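You operate a simulated robot arm through the tools that you are given. There is no shell and no other tool.

The job below is to be done with a simulated robot arm. You get a single attempt, and the scene is never put back.

JOB
Count 100 crisp seeds into the teal dish.
Fine: none in the spill cup; swing the spout back over it; tin and dish stay on the counter, its knob left at 100.

It is judged by the outcome, as a careful person would: the job done as asked, and still so three seconds after it is handed in. It fails if anything else is knocked over, pushed out of place, dropped, spilled or broken.

ROBOT AND FRAMES
A 7-joint arm with a two-finger parallel gripper, fixed in place. Base frame: the origin is at the foot of the arm, x ahead of it, y to its left, z up. Units: m, degrees, N and s.
With the tool pointing down near the work surface it reaches from about 0.44 to 0.92 m from the base axis. Its first joint turns from -143.0 to 143.0 degrees. Payload 3 kg.
The tool frame sits at the grasp point between the pads (the TCP): z along the fingers, y along the line on which they close. The tips reach 0.03 m beyond it. Largest opening 0.094 m; finger width 0.028, thickness 0.01; the body of the gripper, 0.05 by 0.096 m, starts 0.055 m behind the TCP.
Orientation is told as [roll, pitch, yaw] about the base's x, y, z axes, in that order, counted from this pose: with the fingers straight down and closing along the base's y, the tool's x points along the base's -x, its y along +y and its z along -z.

CONTROLS
- The arm moves only by the tool arm_command. Its argument "targets" is a list of rows, each an object (a shift or turn left out is 0, a gripper value left out holds the last) with "jaw": the closure, from 0 (fully open) to 1 (shut); "offset": the shift along the tool's x, y, z in units of 50 mm (1.0 is 50 mm), a list of three; "delta_rot": the turn, a rotation vector about the tool's x, y, z in units of 8 degrees (1.0 is 8 degrees), a list of three. In form: [{"jaw": jaw, "offset": [tx, ty, tz], "delta_rot": [ax, ay, az]}, ...]. A call has 1 to 20 rows; each row shifts and turns the commanded pose from where the row before left it, along the tool's axes as they then stand. A call with a number of a shift or a turn outside -1 to 1 is refused whole. Rows are played at 5 a second. More than 0.05 m and 8.6 degrees between two rows, or a gripper value outside its range, and nothing of the call is played. Where a pose cannot be reached the arm comes as near as it can. A force on the tool above 40 N (or 10 N above the force at the start of the call, whichever is more), or a blocked arm, ends the call early, and 0.2 s more pass. The fingers move at their own pace (about 0.072 m/s each) and stop on an object; they squeeze with about 27 N. The grip force told is the motor's: it shows also when the fingers shut on nothing. Time passes only in rows, and 0.2 s behind the last, so rows that do not move let the fingers close. It gives the time, the measured TCP pose, the force on the tool (base axes), the opening and the grip force at its end, in the units of the frame above (readings bear some noise), with the torque about the TCP (base axes, N m) and any sound that the robot's microphone picked up, and new pictures: "views" is both (left out), scene, wrist or none.
- Cameras (640 x 400 px; columns grow to the right, rows downward): "scene" is fixed at [0.2213, 0.5001, 1.5442]; the picture's right is [-0.58, -0.82, 0.00], its down [-0.54, 0.39, -0.75] and it looks along [0.61, -0.43, -0.67] (base axes); focal length 332 px, centre (320, 200). "wrist" rides on the gripper at [0.076, 0.014, -0.102] in the tool frame; the picture's right is [-0.18, 0.98, 0.00], its down [-0.75, -0.14, -0.64] and it looks along [-0.63, -0.12, 0.77] (tool axes); focal length 243 px, centre (320, 200). There is no depth. A picture from a camera that has moved, and an enlarged one, comes with that camera's place and axes in the base frame and with its lens.
- inspect(camera, box): a new picture of the part [left, top, right, bottom] of that camera's present view, enlarged. The clock stands still meanwhile.
- finish_job(): hands the job in; it is judged then, once.

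Nothing tells you positions but the pictures and the camera data. Unless the task says otherwise, let go and move clear before handing in.

The tools are called after "Request:" as name(argument=value, ...) on one line, values as JSON. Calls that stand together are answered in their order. arm_command: Moves the arm, as the interface text tells. Its arguments: {"type":"object","properties":{"targets":{"type":"array"},"views":{"type":"string","enum":["both","scene","wrist","none"]}},"required":["targets"]} The other tools are called the same way: inspect (camera, box) takes an enlarged picture of a part of a camera's view; finish_job () hands the job in.

At the start:

```text
time: 0.0
eef_pos: [0.5069, 0.1747, 1.2094]
tcp_rot: [0.1, 0.0, 0.0]
force: [-0.1, -0.2, 0.2]
torque: [0.0, 0.02, -0.02]
finger_gap: 0.0938
grasp_force: 0.1
```

scene: 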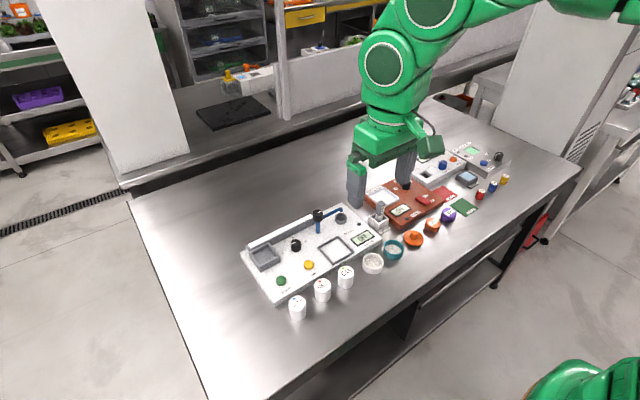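
wrist: 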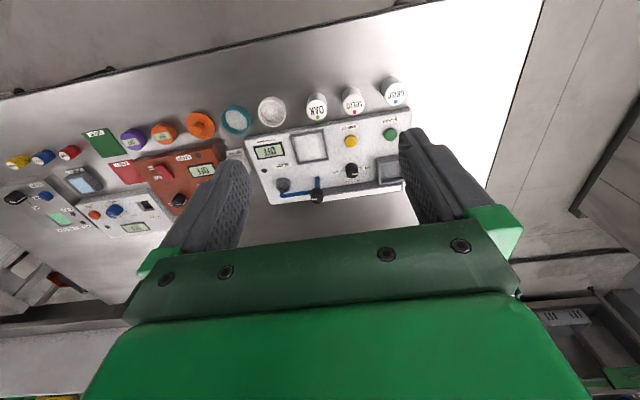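

I see a counter panel with several machines on a bench; I'll look closely at both cameras before moving.

Request:
inspect(camera="scene", box=[230, 190, 410, 325])

Request:
inspect(camera="scene", box=[350, 130, 520, 260])

Request:
inspect(camera="wrist", box=[220, 70, 420, 210])

Request:
inspect(camera="wrist", box=[0, 100, 240, 250])

```text
2.96 times, centred on (320, 258) of scene
camera zoom: at [0.2213, 0.5001, 1.5442], right [-0.58, -0.82, 0.0], down [-0.54, 0.39, -0.75], along [0.61, -0.43, -0.67], focal length 984 px, centre (320, 30)
```

zoom: 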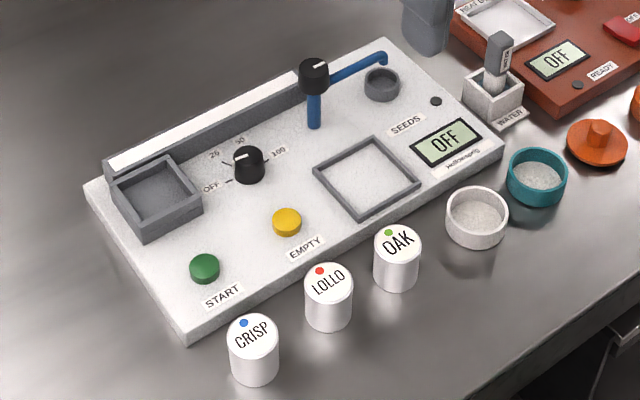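

```text
3.08 times, centred on (435, 195) of scene
camera zoom: at [0.2213, 0.5001, 1.5442], right [-0.58, -0.82, 0.0], down [-0.54, 0.39, -0.75], along [0.61, -0.43, -0.67], focal length 1022 px, centre (-34, 215)
```

zoom: 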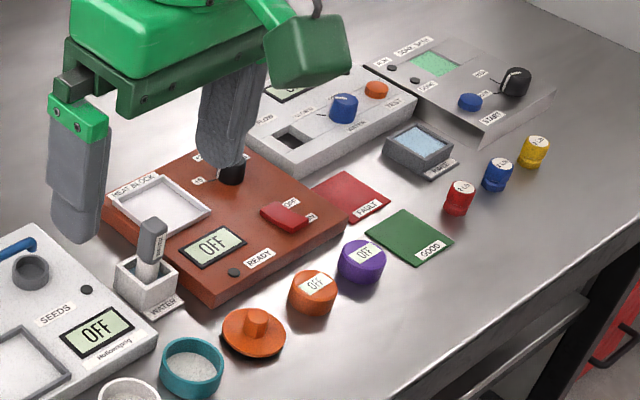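

```text
2.86 times, centred on (320, 140) of wrist
camera zoom: at [0.4315, 0.1889, 1.3134], right [0.18, 0.98, 0.0], down [0.75, -0.14, 0.64], along [0.63, -0.12, -0.77], focal length 693 px, centre (320, 371)
```

zoom: 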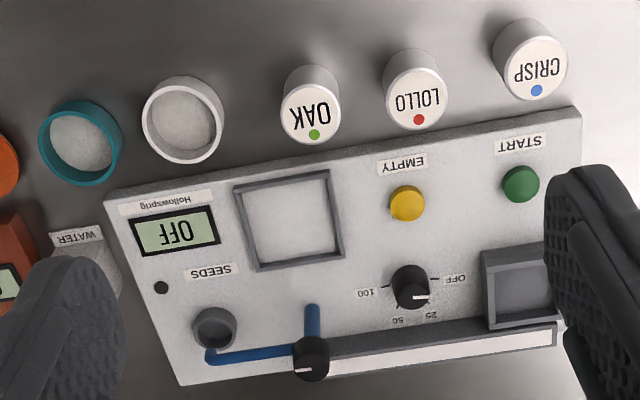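

```text
2.67 times, centred on (120, 175) of wrist
camera zoom: at [0.4315, 0.1889, 1.3134], right [0.18, 0.98, 0.0], down [0.75, -0.14, 0.64], along [0.63, -0.12, -0.77], focal length 647 px, centre (853, 267)
```

zoom: 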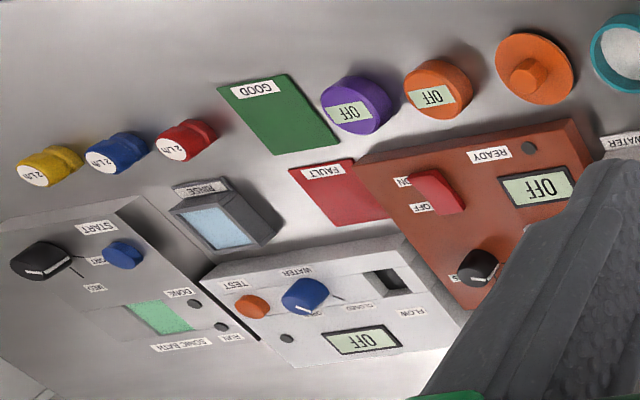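

The seed counter has a hopper box at its left end, a square dish frame, a swinging spout parked over the round spill cup, a dial, and START and EMPTY buttons. I put the CRISP tin near (0.59, 0.30), the teal dish near (0.59, -0.015), and the bench at about z 0.80. I'll move in for a closer look.

Request:
arm_command(targets=[{"jaw": 0, "offset": [0, 0.3, 0.8]}, {"offset": [0, 0.3, 0.8]}, {"offset": [0, 0.3, 0.8]}, {"offset": [0, 0.3, 0.8]}, {"offset": [0, 0.3, 0.8]}, {}])

```text
time: 1.4
eef_pos: [0.5089, 0.249, 1.0083]
tcp_rot: [-0.1, -0.1, 0.0]
force: [0.0, 0.0, 0.1]
torque: [-0.02, 0.01, -0.02]
finger_gap: 0.0938
grasp_force: 0.1
camera wrist: at [0.4329, 0.2632, 1.1116], right [0.18, 0.98, 0.0], down [0.75, -0.14, 0.64], along [0.63, -0.12, -0.77], focal length 243 px, centre (320, 200)
```

scene: 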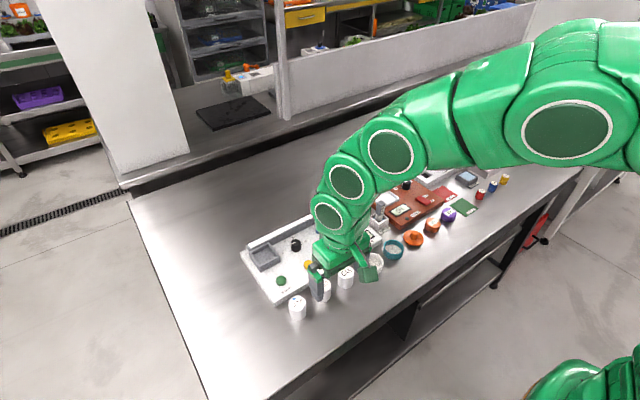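
wrist: 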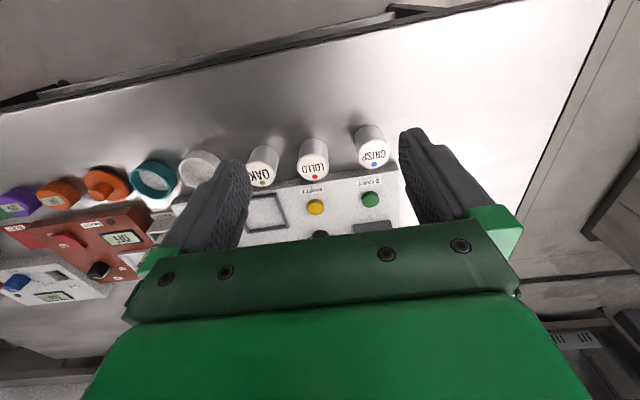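

The gripper blocks the far part of the wrist view. I'll go forward over the counter to see the hopper and dial.

Request:
arm_command(targets=[{"offset": [-0.8, 0, 0]}, {"offset": [-0.8, 0, 0]}, {"offset": [-0.8, 0, 0]}, {"offset": [-0.8, 0, 0]}, {}], views="wrist")

Request:
inspect(camera="wrist", box=[180, 80, 440, 240])

Request:
inspect(camera="scene", box=[235, 200, 325, 260])

```text
time: 2.6
eef_pos: [0.6696, 0.2503, 1.0086]
tcp_rot: [0.0, 0.1, 0.1]
force: [0.4, -0.1, 0.8]
torque: [0.0, 0.0, 0.0]
finger_gap: 0.094
grasp_force: 0.1
camera wrist: at [0.5935, 0.265, 1.1124], right [0.18, 0.98, 0.0], down [0.75, -0.14, 0.64], along [0.63, -0.12, -0.77], focal length 243 px, centre (320, 200)
```

wrist: 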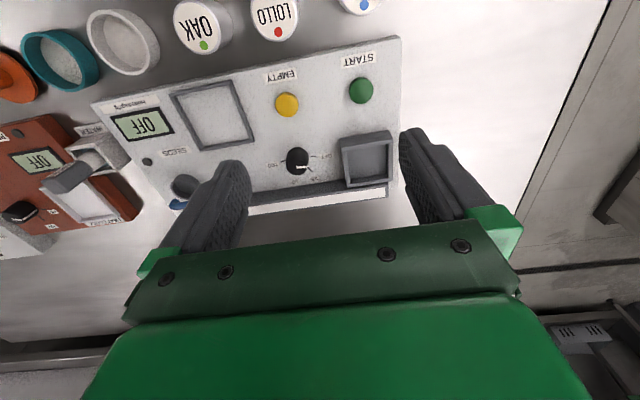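

```text
2.46 times, centred on (310, 160) of wrist
camera zoom: at [0.5935, 0.265, 1.1124], right [0.18, 0.98, 0.0], down [0.75, -0.14, 0.64], along [0.63, -0.12, -0.77], focal length 597 px, centre (345, 298)
```

zoom: 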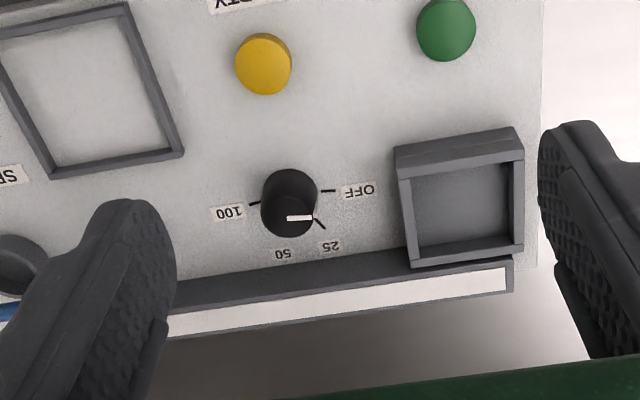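

```text
6.67 times, centred on (280, 230) of scene
camera zoom: at [0.2213, 0.5001, 1.5442], right [-0.58, -0.82, 0.0], down [-0.54, 0.39, -0.75], along [0.61, -0.43, -0.67], focal length 2214 px, centre (587, 0)
```

zoom: 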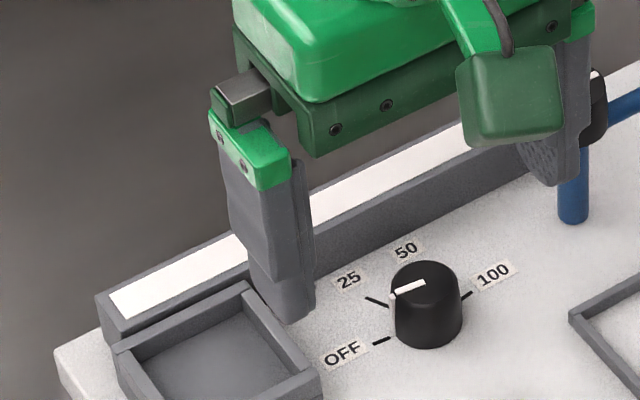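

The dial reads OFF, with 100 on the opposite side. The hopper box looks sized for a tin, so I'll zoom in on it and on the tins to get heights.

Request:
inspect(camera="scene", box=[238, 230, 308, 325])

Request:
inspect(camera="wrist", box=[320, 100, 420, 200])

Request:
inspect(camera="wrist", box=[0, 0, 240, 150])

```text
4.21 times, centred on (273, 278) of scene
camera zoom: at [0.2213, 0.5001, 1.5442], right [-0.58, -0.82, 0.0], down [-0.54, 0.39, -0.75], along [0.61, -0.43, -0.67], focal length 1398 px, centre (518, -126)
```

zoom: 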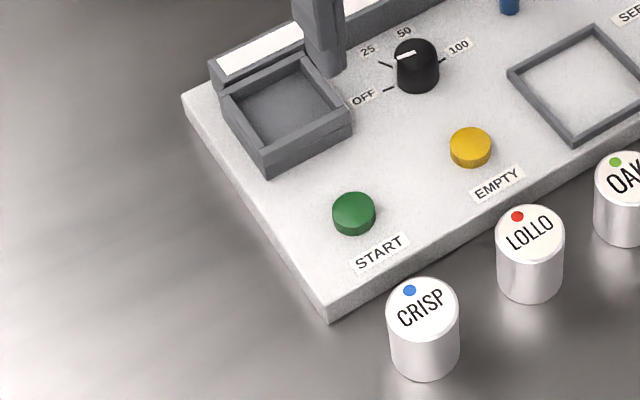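

```text
4.00 times, centred on (370, 150) of wrist
camera zoom: at [0.5935, 0.265, 1.1124], right [0.18, 0.98, 0.0], down [0.75, -0.14, 0.64], along [0.63, -0.12, -0.77], focal length 970 px, centre (120, 400)
```

zoom: 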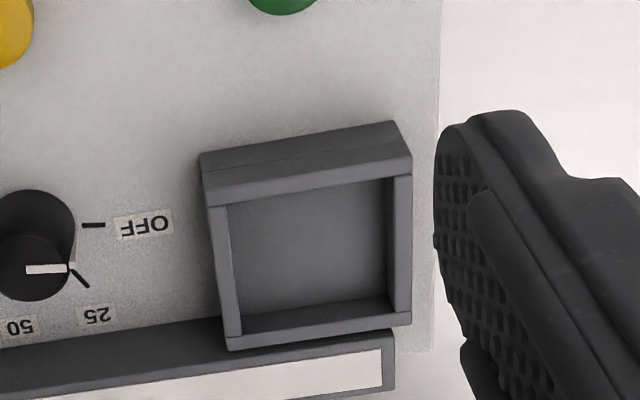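

```text
2.67 times, centred on (120, 75) of wrist
camera zoom: at [0.5935, 0.265, 1.1124], right [0.18, 0.98, 0.0], down [0.75, -0.14, 0.64], along [0.63, -0.12, -0.77], focal length 647 px, centre (853, 533)
```

zoom: 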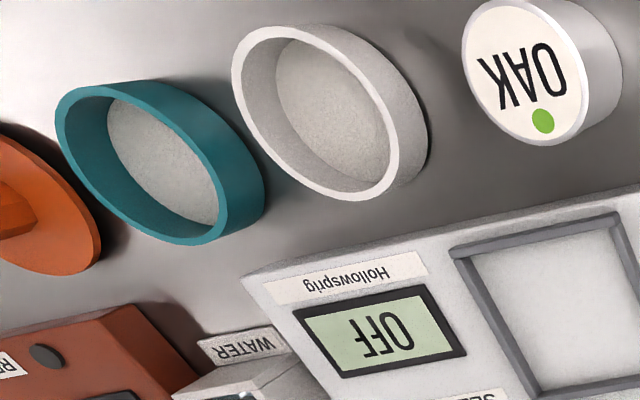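

The hopper is a 58 mm box, about 47 mm inside, with its rim at z ≈ 0.845 and centre (0.765, 0.297). That fits the 40 mm tin, so I'll move above the CRISP tin to check alignment.

Request:
arm_command(targets=[{"offset": [0.55, 0.345, 0.39]}, {"offset": [0.55, 0.345, 0.39]}, {"offset": [0.54, 0.345, 0.39]}, {"jaw": 0.28}, {}])

Request:
inspect(camera="wrist", box=[220, 40, 420, 165])

```text
time: 3.8
eef_pos: [0.5877, 0.305, 0.9532]
tcp_rot: [0.0, 0.0, 0.1]
force: [0.1, 0.0, -0.4]
torque: [0.03, -0.01, 0.01]
finger_gap: 0.0675
grasp_force: 0.0
camera wrist: at [0.5111, 0.3181, 1.0553], right [0.18, 0.98, 0.0], down [0.75, -0.14, 0.64], along [0.63, -0.12, -0.77], focal length 243 px, centre (320, 200)
```

scene: 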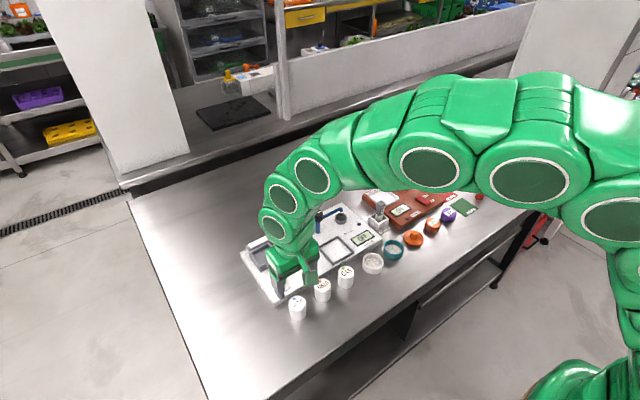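
wrist: 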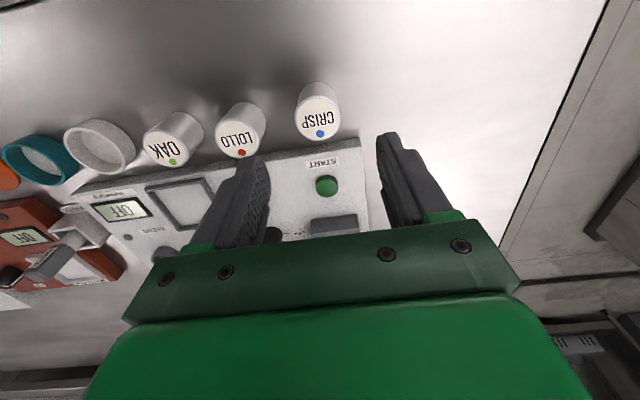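

```text
3.20 times, centred on (320, 102) of wrist
camera zoom: at [0.5111, 0.3181, 1.0553], right [0.18, 0.98, 0.0], down [0.75, -0.14, 0.64], along [0.63, -0.12, -0.77], focal length 776 px, centre (320, 512)
```

zoom: 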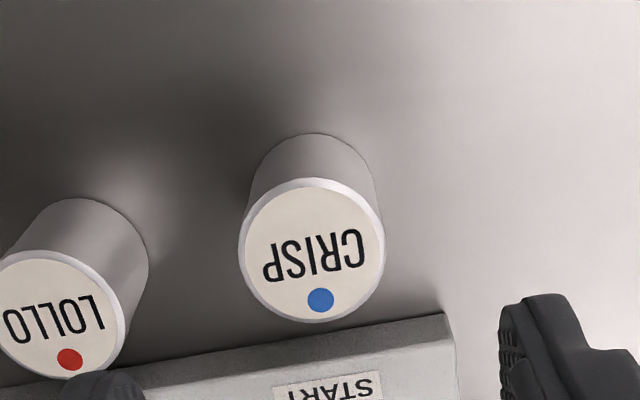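

Request:
arm_command(targets=[{}, {}], views="none")

Request:
arm_command(targets=[{}], views="none")

Request:
arm_command(targets=[{}], views="none")

```text
time: 4.4
eef_pos: [0.5874, 0.3034, 0.9519]
tcp_rot: [0.1, 0.0, 0.0]
force: [0.3, 0.6, 0.1]
torque: [-0.02, 0.01, -0.01]
finger_gap: 0.0675
grasp_force: 0.0
```

```text
time: 4.8
eef_pos: [0.5849, 0.3045, 0.952]
tcp_rot: [0.0, 0.0, 0.0]
force: [0.3, -0.8, 0.1]
torque: [-0.02, 0.01, 0.0]
finger_gap: 0.0678
grasp_force: 0.0
```

```text
time: 5.2
eef_pos: [0.587, 0.3036, 0.9525]
tcp_rot: [0.0, 0.0, 0.0]
force: [0.2, 0.5, 0.8]
torque: [0.01, -0.03, 0.02]
finger_gap: 0.0676
grasp_force: 0.1
```

The tin centre is at (0.589, 0.3015). I'll lower with the tips about 30 mm above the bench, so they clear the hopper rim later, and close.

Request:
arm_command(targets=[{"offset": [-0.05, -0.05, 0.6]}, {"offset": [0, 0, 0.6]}, {"offset": [0, 0, 0.65]}, {}, {"jaw": 1}, {}, {}, {}])

Request:
inspect(camera="wrist", box=[220, 80, 420, 205])

```text
time: 7.0
eef_pos: [0.587, 0.2987, 0.8603]
tcp_rot: [0.0, 0.0, 0.1]
force: [0.0, 0.5, 1.4]
torque: [0.12, -0.05, 0.01]
finger_gap: 0.0393
grasp_force: 26.7
camera wrist: at [0.5121, 0.3117, 0.9643], right [0.18, 0.98, 0.0], down [0.75, -0.14, 0.64], along [0.63, -0.12, -0.77], focal length 243 px, centre (320, 200)
```

scene: 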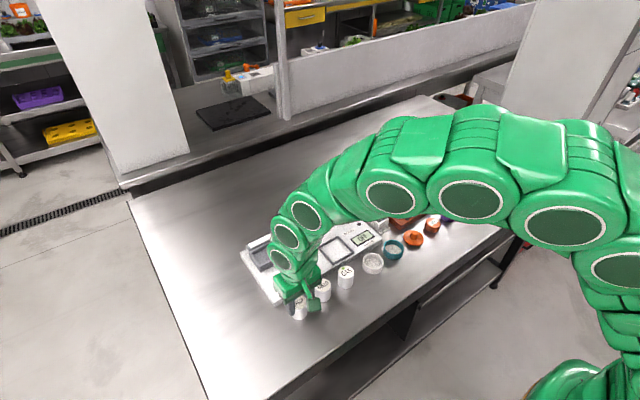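
wrist: 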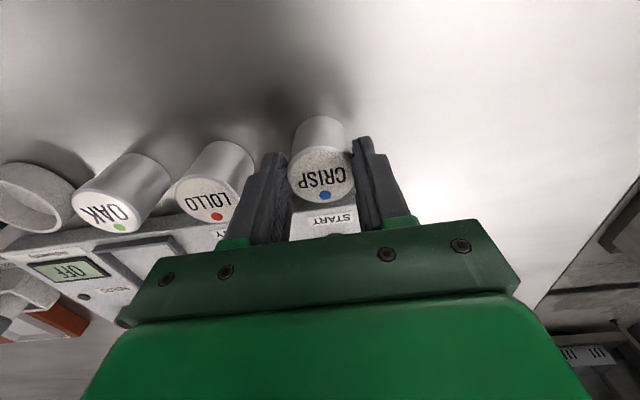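

```text
3.20 times, centred on (320, 142) of wrist
camera zoom: at [0.5121, 0.3117, 0.9643], right [0.18, 0.98, 0.0], down [0.75, -0.14, 0.64], along [0.63, -0.12, -0.77], focal length 776 px, centre (320, 384)
```

zoom: 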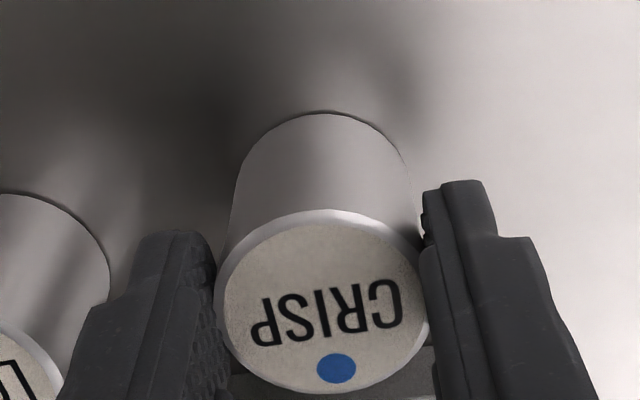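

The grip holds at a 39.3 mm gap. I'll lift and carry the tin over the hopper, then check alignment before lowering.

Request:
arm_command(targets=[{"offset": [0, 0, -0.5]}, {"offset": [0, 0, -0.6]}, {"offset": [0, 0, -0.6]}, {"offset": [-0.7, 0, 0]}, {"offset": [-0.7, -0.05, 0]}, {"offset": [-0.7, 0, 0]}, {"offset": [-0.7, 0, 0]}, {"offset": [-0.7, 0, 0]}, {}, {}])

Request:
inspect(camera="wrist", box=[220, 80, 420, 205])

Request:
inspect(camera="scene", box=[230, 200, 330, 300])

```text
time: 9.2
eef_pos: [0.7614, 0.2954, 0.9419]
tcp_rot: [0.1, 0.0, 0.0]
force: [-0.7, -0.4, -0.4]
torque: [0.0, 0.04, 0.01]
finger_gap: 0.0395
grasp_force: 27.1
camera wrist: at [0.6871, 0.3096, 1.0458], right [0.18, 0.98, 0.0], down [0.75, -0.14, 0.64], along [0.63, -0.12, -0.77], focal length 243 px, centre (320, 200)
```

scene: 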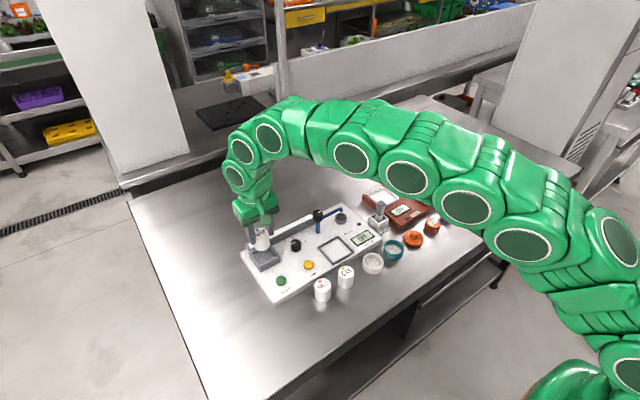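
wrist: 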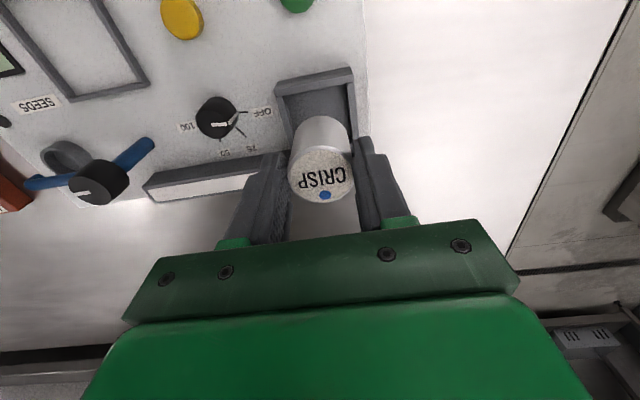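

```text
3.20 times, centred on (320, 142) of wrist
camera zoom: at [0.6871, 0.3096, 1.0458], right [0.18, 0.98, 0.0], down [0.75, -0.14, 0.64], along [0.63, -0.12, -0.77], focal length 776 px, centre (320, 384)
```

zoom: 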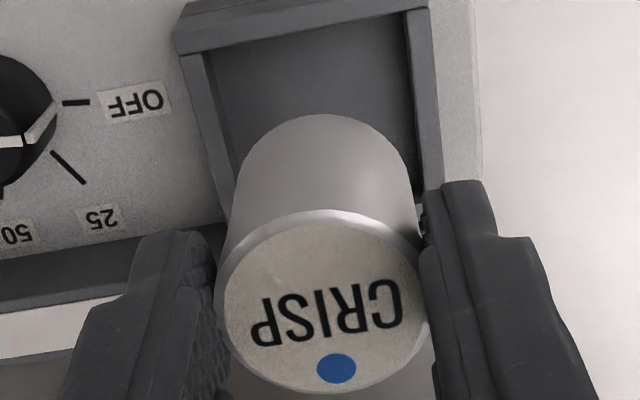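

```text
4.00 times, centred on (280, 250) of scene
camera zoom: at [0.2213, 0.5001, 1.5442], right [-0.58, -0.82, 0.0], down [-0.54, 0.39, -0.75], along [0.61, -0.43, -0.67], focal length 1328 px, centre (480, 0)
```

zoom: 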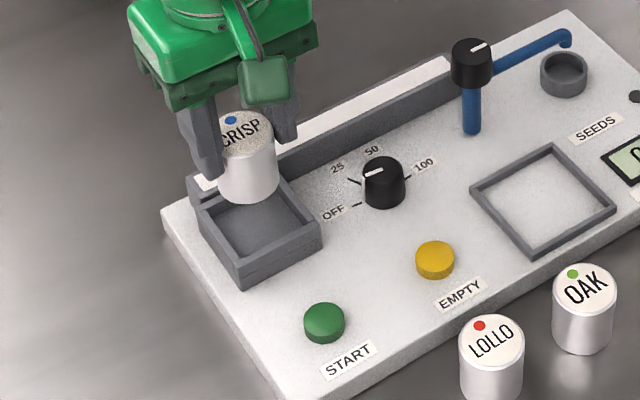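

The hopper opening is about 50 mm and the tin is nearly centred. I'll shift 3 mm forward and lower gently.

Request:
arm_command(targets=[{"offset": [-0.06, 0, 0]}, {"offset": [0, 0, 0.3]}, {"offset": [0, 0, 0.3]}, {"offset": [0, 0, 0.3]}, {}, {}])

Request:
inspect(camera="scene", box=[230, 200, 330, 300])

Request:
inspect(camera="wrist", box=[220, 80, 420, 205])

```text
time: 10.6
eef_pos: [0.7653, 0.2969, 0.8986]
tcp_rot: [0.1, 0.0, 0.0]
force: [-0.3, 0.0, -0.2]
torque: [0.0, 0.03, 0.0]
finger_gap: 0.0396
grasp_force: 26.7
camera wrist: at [0.6892, 0.3107, 1.0023], right [0.18, 0.98, 0.0], down [0.75, -0.14, 0.64], along [0.63, -0.12, -0.77], focal length 243 px, centre (320, 200)
```

scene: 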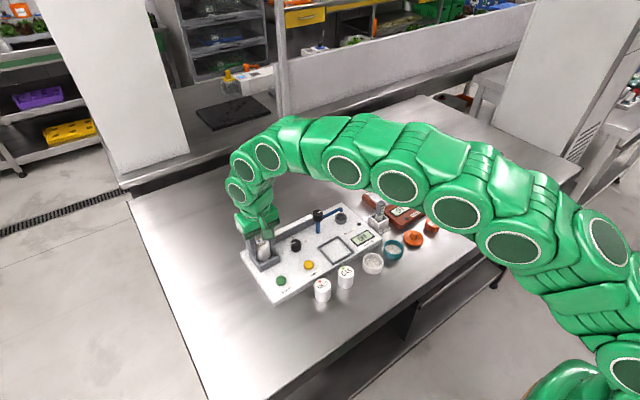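
wrist: 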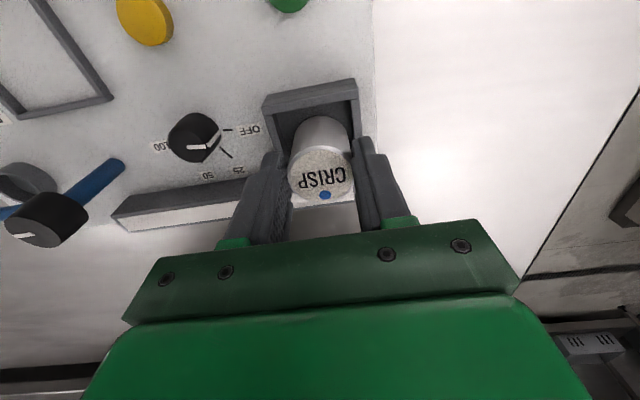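

```text
4.00 times, centred on (280, 250) of scene
camera zoom: at [0.2213, 0.5001, 1.5442], right [-0.58, -0.82, 0.0], down [-0.54, 0.39, -0.75], along [0.61, -0.43, -0.67], focal length 1328 px, centre (480, 0)
```

zoom: 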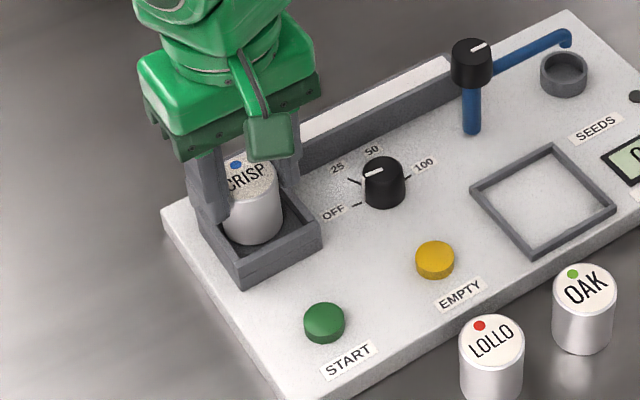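

```text
3.20 times, centred on (320, 142) of wrist
camera zoom: at [0.6892, 0.3107, 1.0023], right [0.18, 0.98, 0.0], down [0.75, -0.14, 0.64], along [0.63, -0.12, -0.77], focal length 776 px, centre (320, 384)
```

zoom: 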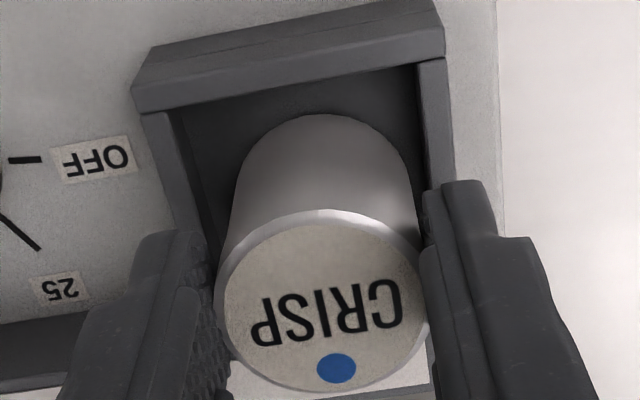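

The tin is entering the box with clear margins. I'll nudge 1.5 mm in y and continue down in small steps.

Request:
arm_command(targets=[{"offset": [-0.01, -0.03, 0.1]}, {"offset": [0, 0, 0.06]}, {"offset": [0, 0, 0.04]}, {}], views="none")

Request:
arm_command(targets=[{"offset": [0, 0, 0.04]}, {}], views="none")

```text
time: 11.6
eef_pos: [0.7663, 0.296, 0.8885]
tcp_rot: [0.0, -0.1, 0.0]
force: [4.4, 6.0, 22.2]
torque: [0.38, -0.36, 0.02]
finger_gap: 0.0397
grasp_force: 27.1
```

```text
time: 12.2
eef_pos: [0.7662, 0.2956, 0.8869]
tcp_rot: [0.0, 0.0, 0.1]
force: [5.8, 2.9, 17.6]
torque: [0.02, -0.3, -0.03]
finger_gap: 0.0394
grasp_force: 26.5
```

Request:
inspect(camera="scene", box=[240, 220, 310, 290])

Request:
inspect(camera="wrist", box=[220, 80, 420, 205])

```text
5.71 times, centred on (275, 255) of scene
camera zoom: at [0.2213, 0.5001, 1.5442], right [-0.58, -0.82, 0.0], down [-0.54, 0.39, -0.75], along [0.61, -0.43, -0.67], focal length 1897 px, centre (577, -114)
```

zoom: 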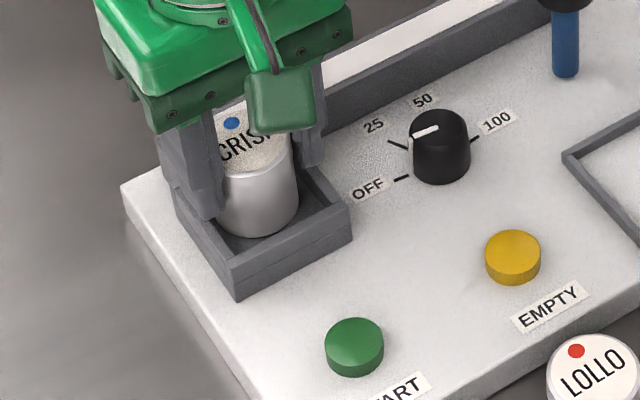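

```text
3.20 times, centred on (320, 142) of wrist
camera zoom: at [0.6903, 0.3095, 0.99], right [0.18, 0.98, 0.0], down [0.75, -0.14, 0.64], along [0.63, -0.12, -0.77], focal length 776 px, centre (320, 384)
```

zoom: 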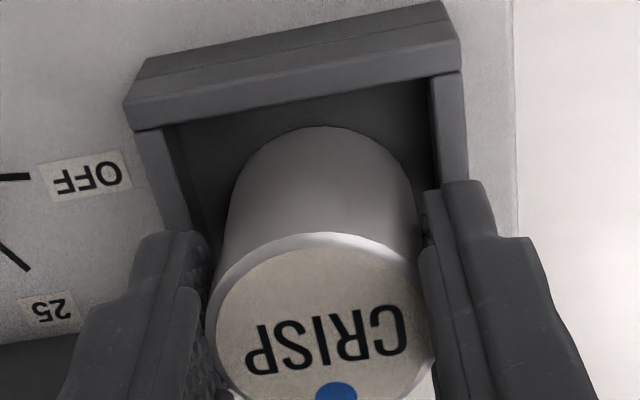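

The contact torque puts the reaction centred under the tin, so it is resting on the hopper floor. I'll release and rise.

Request:
arm_command(targets=[{"jaw": 0.4}, {}, {"offset": [0, 0, -0.4]}, {"offset": [0, 0, -0.9]}, {"offset": [0, 0, -0.9]}, {"offset": [0.5, -0.5, -0.5]}, {"offset": [0.7, -0.7, 0]}, {"offset": [0.7, -0.7, 0]}, {}])

Request:
inspect(camera="scene", box=[240, 200, 350, 290])

```text
time: 14.2
eef_pos: [0.6698, 0.2018, 1.0247]
tcp_rot: [0.0, 0.0, 0.1]
force: [-0.1, -0.7, 0.1]
torque: [0.02, 0.01, 0.0]
finger_gap: 0.0564
grasp_force: 0.0
camera wrist: at [0.5947, 0.2154, 1.1277], right [0.18, 0.98, 0.0], down [0.75, -0.14, 0.64], along [0.63, -0.12, -0.77], focal length 243 px, centre (320, 200)
```

scene: 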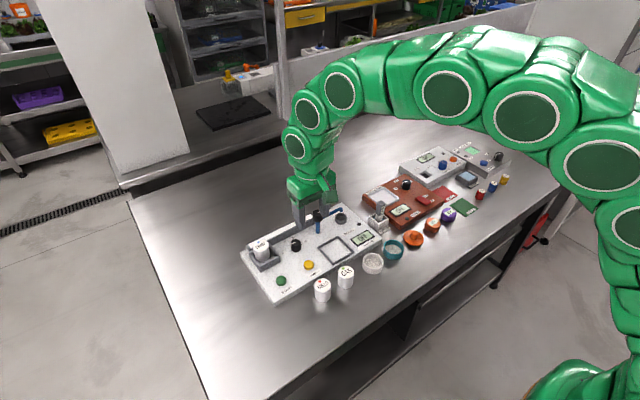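
wrist: 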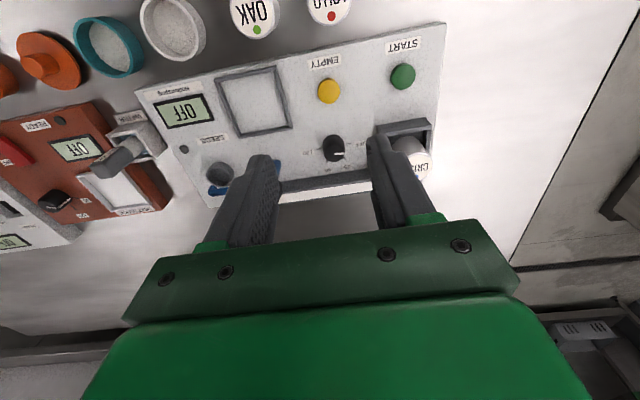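

```text
4.44 times, centred on (295, 245) of scene
camera zoom: at [0.2213, 0.5001, 1.5442], right [-0.58, -0.82, 0.0], down [-0.54, 0.39, -0.75], along [0.61, -0.43, -0.67], focal length 1476 px, centre (431, 0)
```

zoom: 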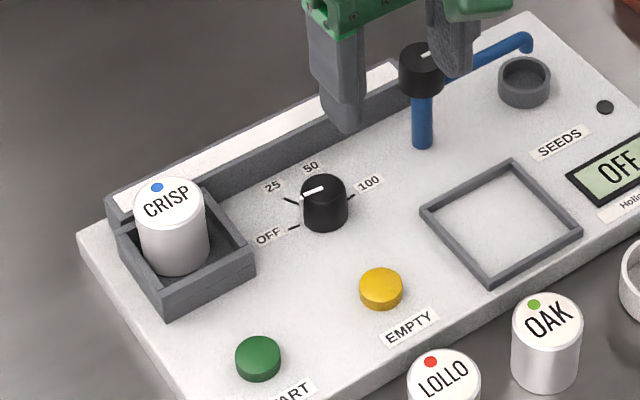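

The tin sits upright in the hopper. Next is the teal dish, so I'll move above it to refine its position.

Request:
arm_command(targets=[{"jaw": 0.25, "offset": [0.316, -0.868, 0.2]}, {"offset": [0.316, -0.868, 0.2]}, {"offset": [0.316, -0.868, 0.2]}, {"offset": [0.316, -0.868, 0.2]}, {"offset": [0.316, -0.868, 0.4]}, {}, {}], views="wrist")

Request:
inspect(camera="wrist", box=[220, 40, 420, 165])

Request:
inspect(camera="scene", box=[350, 215, 450, 285])

Request:
arm_command(targets=[{}], views="none")

Request:
arm_command(targets=[{}], views="none")

```text
refused: row 5 steps farther than a row can; nothing moved
```

```text
3.20 times, centred on (320, 102) of wrist
camera zoom: at [0.5947, 0.2154, 1.1277], right [0.18, 0.98, 0.0], down [0.75, -0.14, 0.64], along [0.63, -0.12, -0.77], focal length 776 px, centre (320, 512)
```

zoom: 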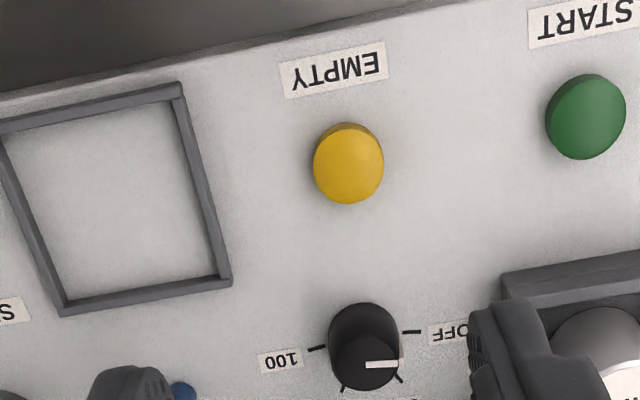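

```text
5.71 times, centred on (400, 250) of scene
camera zoom: at [0.2213, 0.5001, 1.5442], right [-0.58, -0.82, 0.0], down [-0.54, 0.39, -0.75], along [0.61, -0.43, -0.67], focal length 1897 px, centre (-137, -86)
```

zoom: 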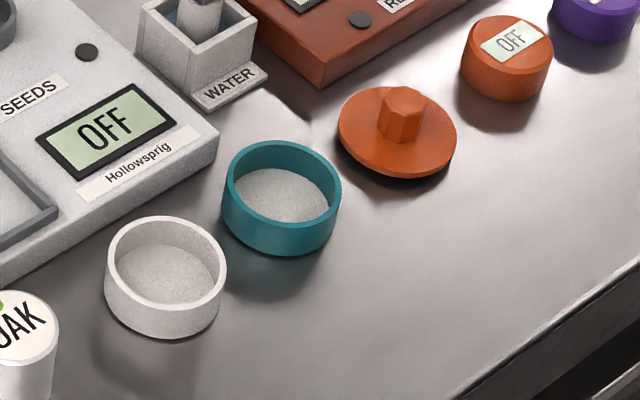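

```text
time: 14.6
eef_pos: [0.6699, 0.2014, 1.0244]
tcp_rot: [0.0, 0.0, 0.0]
force: [-0.4, 1.1, 0.1]
torque: [0.01, 0.0, 0.01]
finger_gap: 0.0564
grasp_force: 0.1
```

```text
time: 15.0
eef_pos: [0.6716, 0.2018, 1.0245]
tcp_rot: [0.0, 0.1, 0.1]
force: [0.6, 0.1, 0.4]
torque: [0.0, -0.02, 0.02]
finger_gap: 0.0563
grasp_force: 0.1
```

The move was refused for a step length, so I'll replan with smaller steps.

Request:
arm_command(targets=[{"jaw": 0.23, "offset": [0.3, -0.8, 0.2]}, {"offset": [0.3, -0.8, 0.2]}, {"offset": [0.3, -0.8, 0.3]}, {"offset": [0.3, -0.8, 0.3]}, {"offset": [0.3, -0.8, 0.3]}, {"offset": [0.1, -0.34, 0.3]}, {}, {}], views="wrist")

Request:
inspect(camera="wrist", box=[220, 40, 420, 165])

Request:
arm_command(targets=[{}], views="none")

Request:
arm_command(targets=[{}], views="none")

```text
time: 16.8
eef_pos: [0.5918, -0.0154, 0.942]
tcp_rot: [0.1, 0.0, 0.2]
force: [0.0, -0.1, -0.9]
torque: [0.01, 0.02, 0.01]
finger_gap: 0.0723
grasp_force: 0.1
camera wrist: at [0.5161, -0.0016, 1.0454], right [0.18, 0.98, 0.0], down [0.75, -0.14, 0.64], along [0.63, -0.12, -0.77], focal length 243 px, centre (320, 200)
```

wrist: 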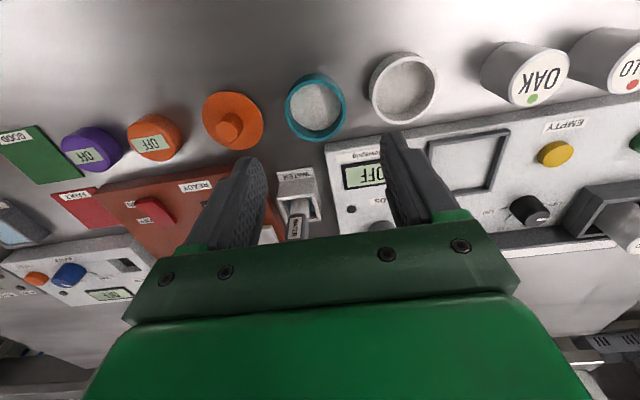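

```text
3.20 times, centred on (320, 102) of wrist
camera zoom: at [0.5161, -0.0016, 1.0454], right [0.18, 0.98, 0.0], down [0.75, -0.14, 0.64], along [0.63, -0.12, -0.77], focal length 776 px, centre (320, 512)
```

zoom: 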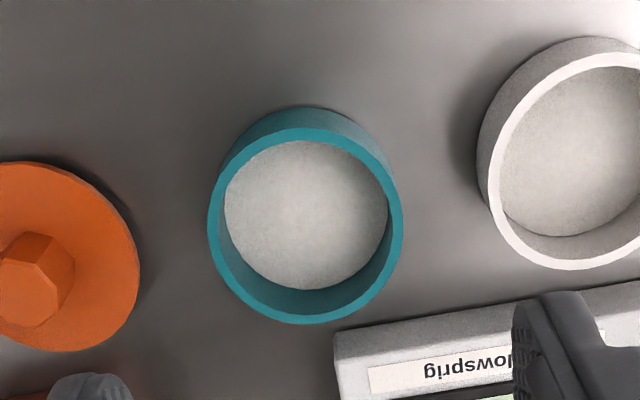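

```text
time: 17.2
eef_pos: [0.5927, -0.0143, 0.9416]
tcp_rot: [0.1, 0.0, 0.1]
force: [0.0, 0.4, -0.7]
torque: [-0.03, 0.0, 0.01]
finger_gap: 0.0725
grasp_force: 0.1
```

```text
time: 17.6
eef_pos: [0.5929, -0.0162, 0.9422]
tcp_rot: [0.0, 0.0, 0.0]
force: [0.2, -0.5, 0.0]
torque: [0.01, 0.01, -0.02]
finger_gap: 0.0724
grasp_force: 0.1
```

The teal dish is about 56 mm wide, centred at (0.5925, -0.0195), with the white dish's edge about 19 mm away. I'll narrow the opening to 70 mm and bias slightly away from the white dish as I descend.

Request:
arm_command(targets=[{"jaw": 0.255, "offset": [0, -0.144, 0.4]}, {"offset": [0, 0, 0.6]}, {"offset": [0, 0, 0.5]}, {}, {}], views="wrist")

Request:
inspect(camera="wrist", box=[220, 60, 420, 185])

```text
time: 18.8
eef_pos: [0.5921, -0.0239, 0.8671]
tcp_rot: [-0.1, 0.0, 0.0]
force: [-0.1, -0.1, 1.0]
torque: [-0.01, 0.0, 0.04]
finger_gap: 0.07
grasp_force: 0.1
camera wrist: at [0.5158, -0.0093, 0.9701], right [0.18, 0.98, 0.0], down [0.75, -0.14, 0.64], along [0.63, -0.12, -0.77], focal length 243 px, centre (320, 200)
```

wrist: 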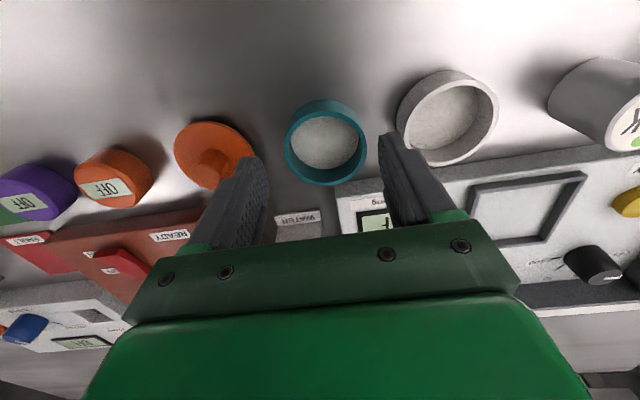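

```text
3.20 times, centred on (320, 122) of wrist
camera zoom: at [0.5158, -0.0093, 0.9701], right [0.18, 0.98, 0.0], down [0.75, -0.14, 0.64], along [0.63, -0.12, -0.77], focal length 776 px, centre (320, 448)
```

zoom: 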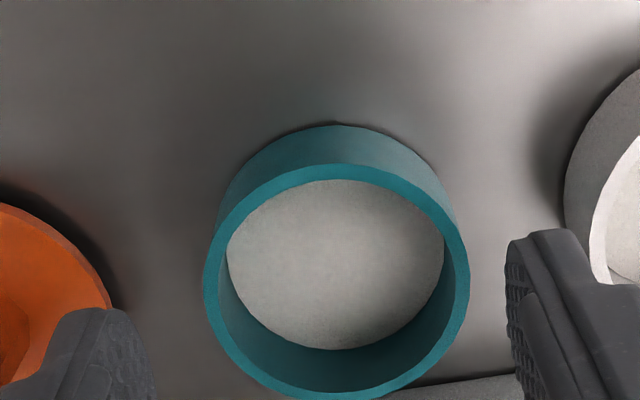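

Clearances look like about 4–6 mm on each side. I'll lower the last 25 mm, close and lift slightly.

Request:
arm_command(targets=[{"offset": [0, 0, 0.25]}, {"offset": [0, 0, 0.25]}, {}, {"jaw": 0.34, "offset": [0, 0.06, 0]}, {"jaw": 1}, {}, {}, {}], views="wrist")

Request:
inspect(camera="wrist", box=[220, 60, 420, 185])

```text
time: 20.6
eef_pos: [0.5915, -0.0208, 0.8426]
tcp_rot: [0.0, 0.0, 0.0]
force: [0.4, 0.8, 2.1]
torque: [0.04, 0.01, 0.03]
finger_gap: 0.0545
grasp_force: 27.5
camera wrist: at [0.5157, -0.0074, 0.9459], right [0.18, 0.98, 0.0], down [0.75, -0.14, 0.64], along [0.63, -0.12, -0.77], focal length 243 px, centre (320, 200)
```

wrist: 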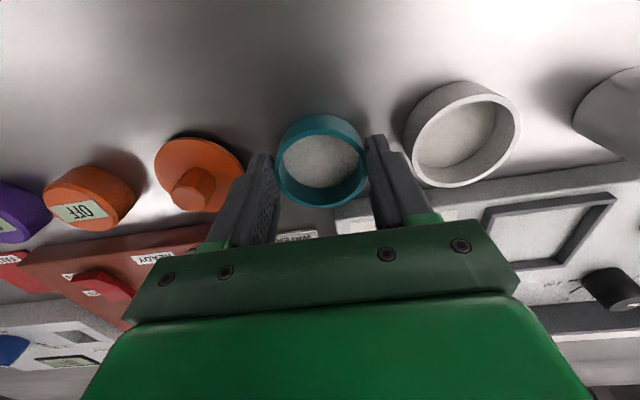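

```text
3.20 times, centred on (320, 122) of wrist
camera zoom: at [0.5157, -0.0074, 0.9459], right [0.18, 0.98, 0.0], down [0.75, -0.14, 0.64], along [0.63, -0.12, -0.77], focal length 776 px, centre (320, 448)
```

zoom: 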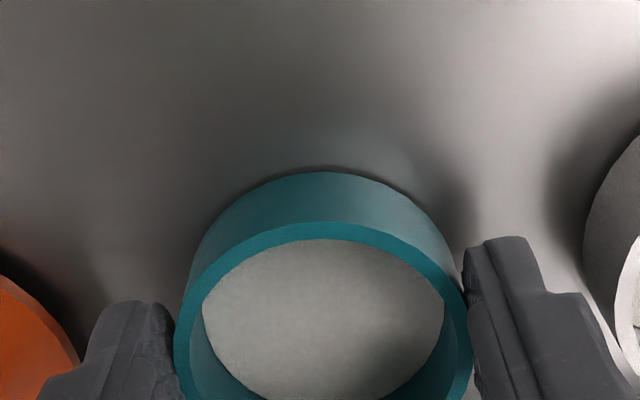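

The dish is held at a 54.5 mm gap. The frame centre works out to (0.6795, 0.1215) from both cameras, so I'll lift and carry it there and check.

Request:
arm_command(targets=[{"offset": [0, 0, -0.3]}, {"offset": [0, 0, -0.5]}, {"offset": [0, 0, -0.5]}, {"offset": [-0.4375, 0.7075, 0]}, {"offset": [-0.4375, 0.7075, 0]}, {"offset": [-0.4375, 0.7075, 0]}, {"offset": [-0.4375, 0.7075, 0]}, {}, {}])

Request:
inspect(camera="wrist", box=[220, 60, 420, 185])

Request:
inspect(camera="scene", box=[280, 190, 400, 280])

Request:
arm_command(targets=[{}], views="none")

Request:
arm_command(targets=[{}], views="none")

```text
time: 22.6
eef_pos: [0.6774, 0.1204, 0.908]
tcp_rot: [0.0, 0.0, 0.0]
force: [0.8, -0.2, -0.5]
torque: [0.0, 0.02, 0.04]
finger_gap: 0.0547
grasp_force: 26.8
camera wrist: at [0.6007, 0.1344, 1.0106], right [0.18, 0.98, 0.0], down [0.75, -0.14, 0.64], along [0.63, -0.12, -0.77], focal length 243 px, centre (320, 200)
```

scene: 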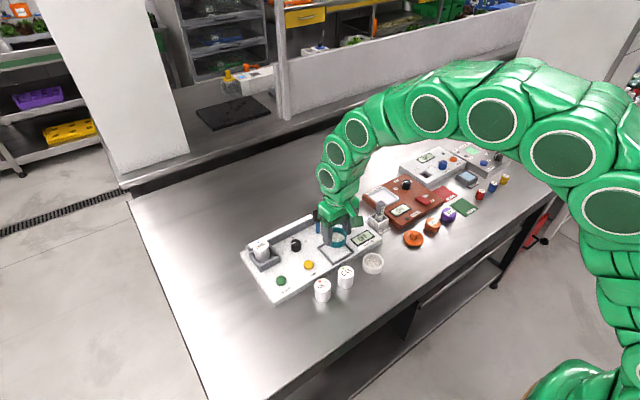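
wrist: 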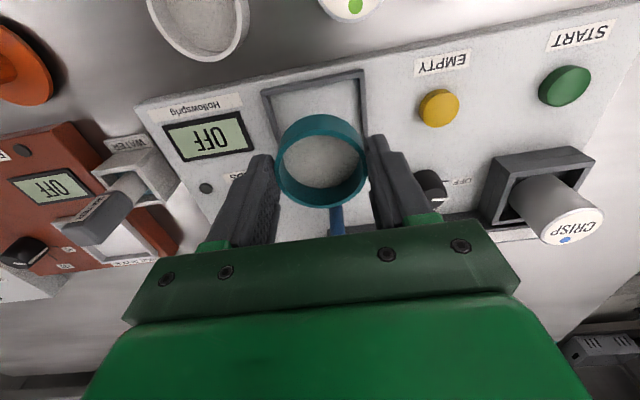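

```text
3.20 times, centred on (320, 122) of wrist
camera zoom: at [0.6007, 0.1344, 1.0106], right [0.18, 0.98, 0.0], down [0.75, -0.14, 0.64], along [0.63, -0.12, -0.77], focal length 776 px, centre (320, 448)
```

zoom: 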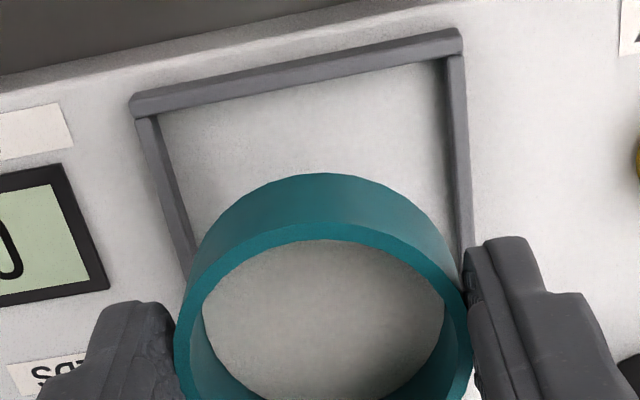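

```text
4.44 times, centred on (340, 235) of scene
camera zoom: at [0.2213, 0.5001, 1.5442], right [-0.58, -0.82, 0.0], down [-0.54, 0.39, -0.75], along [0.61, -0.43, -0.67], focal length 1476 px, centre (231, 44)
```

zoom: 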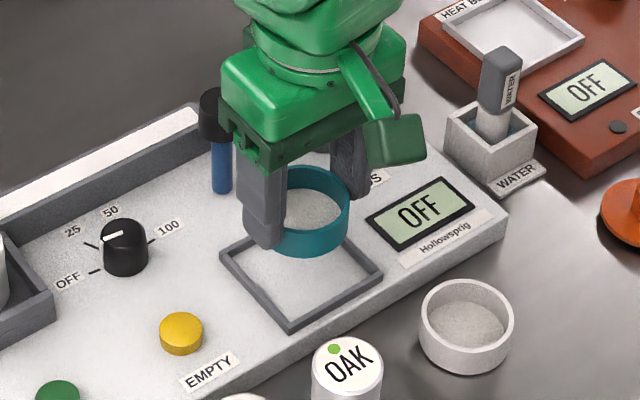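

```text
time: 23.0
eef_pos: [0.6775, 0.1202, 0.9076]
tcp_rot: [0.0, -0.1, 0.1]
force: [0.0, -0.7, -0.8]
torque: [0.0, -0.01, -0.02]
finger_gap: 0.0546
grasp_force: 27.1
```

```text
time: 23.4
eef_pos: [0.6758, 0.1205, 0.9074]
tcp_rot: [0.0, 0.0, 0.1]
force: [0.3, 0.5, -0.2]
torque: [-0.01, -0.02, 0.01]
finger_gap: 0.0545
grasp_force: 27.6
```

The frame's inside is about 66 mm and centred in y; it needs about 4 mm more in x. I'll shift and lower gently.

Request:
arm_command(targets=[{"offset": [-0.075, 0, 0]}, {"offset": [0, 0, 0.3]}, {"offset": [0, 0, 0.3]}, {"offset": [0, 0, 0.16]}, {}], views="none")

Request:
arm_command(targets=[{"offset": [0, 0, 0.05]}, {}], views="none")

Request:
inspect(camera="scene", box=[300, 210, 390, 280])

```text
time: 24.6
eef_pos: [0.6823, 0.1219, 0.8702]
tcp_rot: [0.0, -0.1, 0.1]
force: [-1.3, 2.1, 16.0]
torque: [0.1, -0.46, 0.1]
finger_gap: 0.0544
grasp_force: 26.7
```

```text
time: 25.2
eef_pos: [0.6823, 0.12, 0.8661]
tcp_rot: [0.0, 0.1, 0.1]
force: [-0.5, 5.1, 14.9]
torque: [0.21, -0.48, 0.19]
finger_gap: 0.0545
grasp_force: 27.5
```

```text
5.71 times, centred on (345, 245) of scene
camera zoom: at [0.2213, 0.5001, 1.5442], right [-0.58, -0.82, 0.0], down [-0.54, 0.39, -0.75], along [0.61, -0.43, -0.67], focal length 1897 px, centre (177, -57)
```

zoom: 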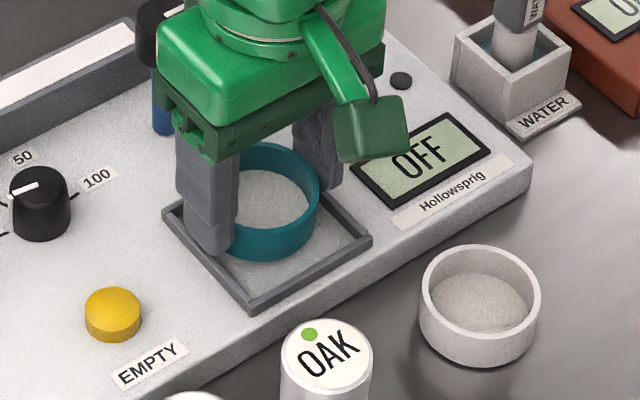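

The contact torque (about +31 mm in x) says the dish is catching the rear bar of the frame. I'll lift a little, move back about 6 mm and retry.

Request:
arm_command(targets=[{"offset": [0, 0, -0.24]}, {"offset": [0.12, 0, 0]}, {}, {}], views="none")

Request:
inspect(camera="scene", box=[310, 220, 380, 270])

Request:
inspect(camera="wrist", box=[260, 80, 400, 220])

```text
time: 26.2
eef_pos: [0.6779, 0.1208, 0.8774]
tcp_rot: [0.0, 0.1, 0.1]
force: [1.0, -0.6, -0.8]
torque: [0.0, 0.0, 0.02]
finger_gap: 0.0545
grasp_force: 27.2
```

```text
8.00 times, centred on (345, 245) of scene
camera zoom: at [0.2213, 0.5001, 1.5442], right [-0.58, -0.82, 0.0], down [-0.54, 0.39, -0.75], along [0.61, -0.43, -0.67], focal length 2656 px, centre (120, -160)
```

zoom: 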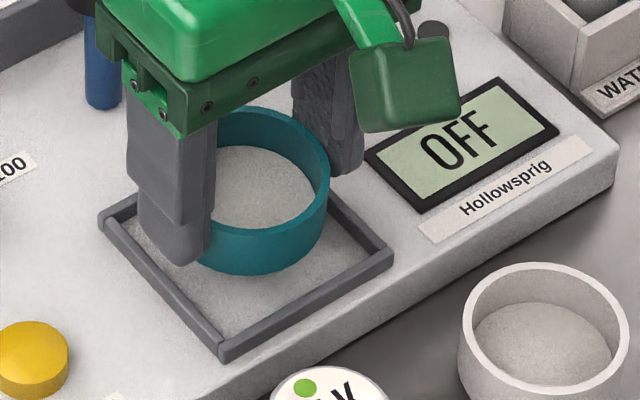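

```text
2.86 times, centred on (330, 150) of wrist
camera zoom: at [0.6013, 0.1349, 0.9818], right [0.18, 0.98, 0.0], down [0.75, -0.14, 0.64], along [0.63, -0.12, -0.77], focal length 693 px, centre (291, 343)
```

zoom: 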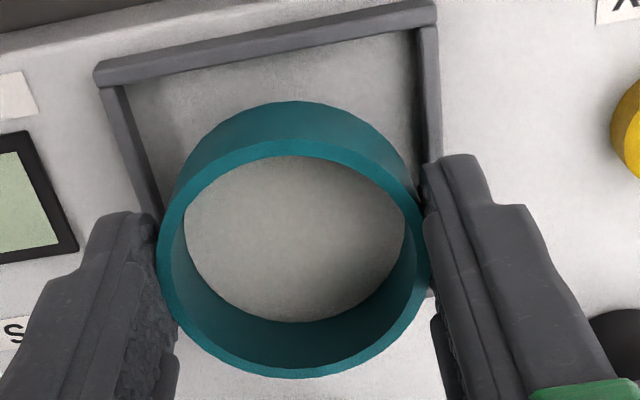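

The geometry instead suggests the dish was simply touching the frame floor on one edge, since the panel is thicker than I assumed. I'll lower here in small steps and check visually.

Request:
arm_command(targets=[{"offset": [-0.03, 0, 0.1]}, {"offset": [0, 0, 0.06]}, {}], views="none")

Request:
arm_command(targets=[{"offset": [0, 0, 0.04]}, {}], views="none")

Request:
inspect(camera="scene", box=[310, 220, 380, 270])

```text
time: 27.0
eef_pos: [0.6779, 0.1207, 0.8705]
tcp_rot: [0.0, 0.0, 0.1]
force: [-0.9, 0.3, 0.2]
torque: [0.0, -0.04, 0.0]
finger_gap: 0.0546
grasp_force: 27.4
```

```text
time: 27.6
eef_pos: [0.6778, 0.1218, 0.8678]
tcp_rot: [0.0, 0.0, 0.1]
force: [0.0, -0.7, 0.1]
torque: [0.0, -0.05, 0.0]
finger_gap: 0.0545
grasp_force: 26.5
```

```text
8.00 times, centred on (345, 245) of scene
camera zoom: at [0.2213, 0.5001, 1.5442], right [-0.58, -0.82, 0.0], down [-0.54, 0.39, -0.75], along [0.61, -0.43, -0.67], focal length 2656 px, centre (120, -160)
```

zoom: 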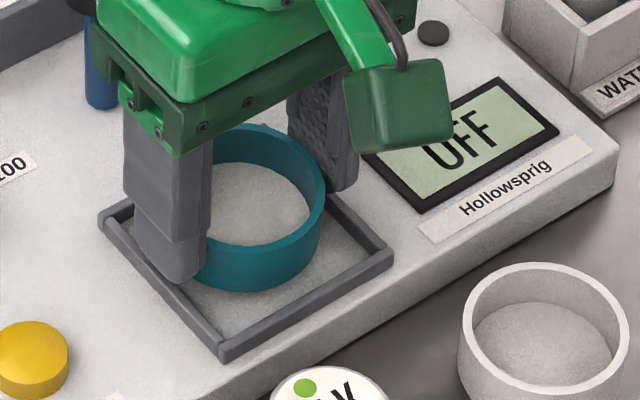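

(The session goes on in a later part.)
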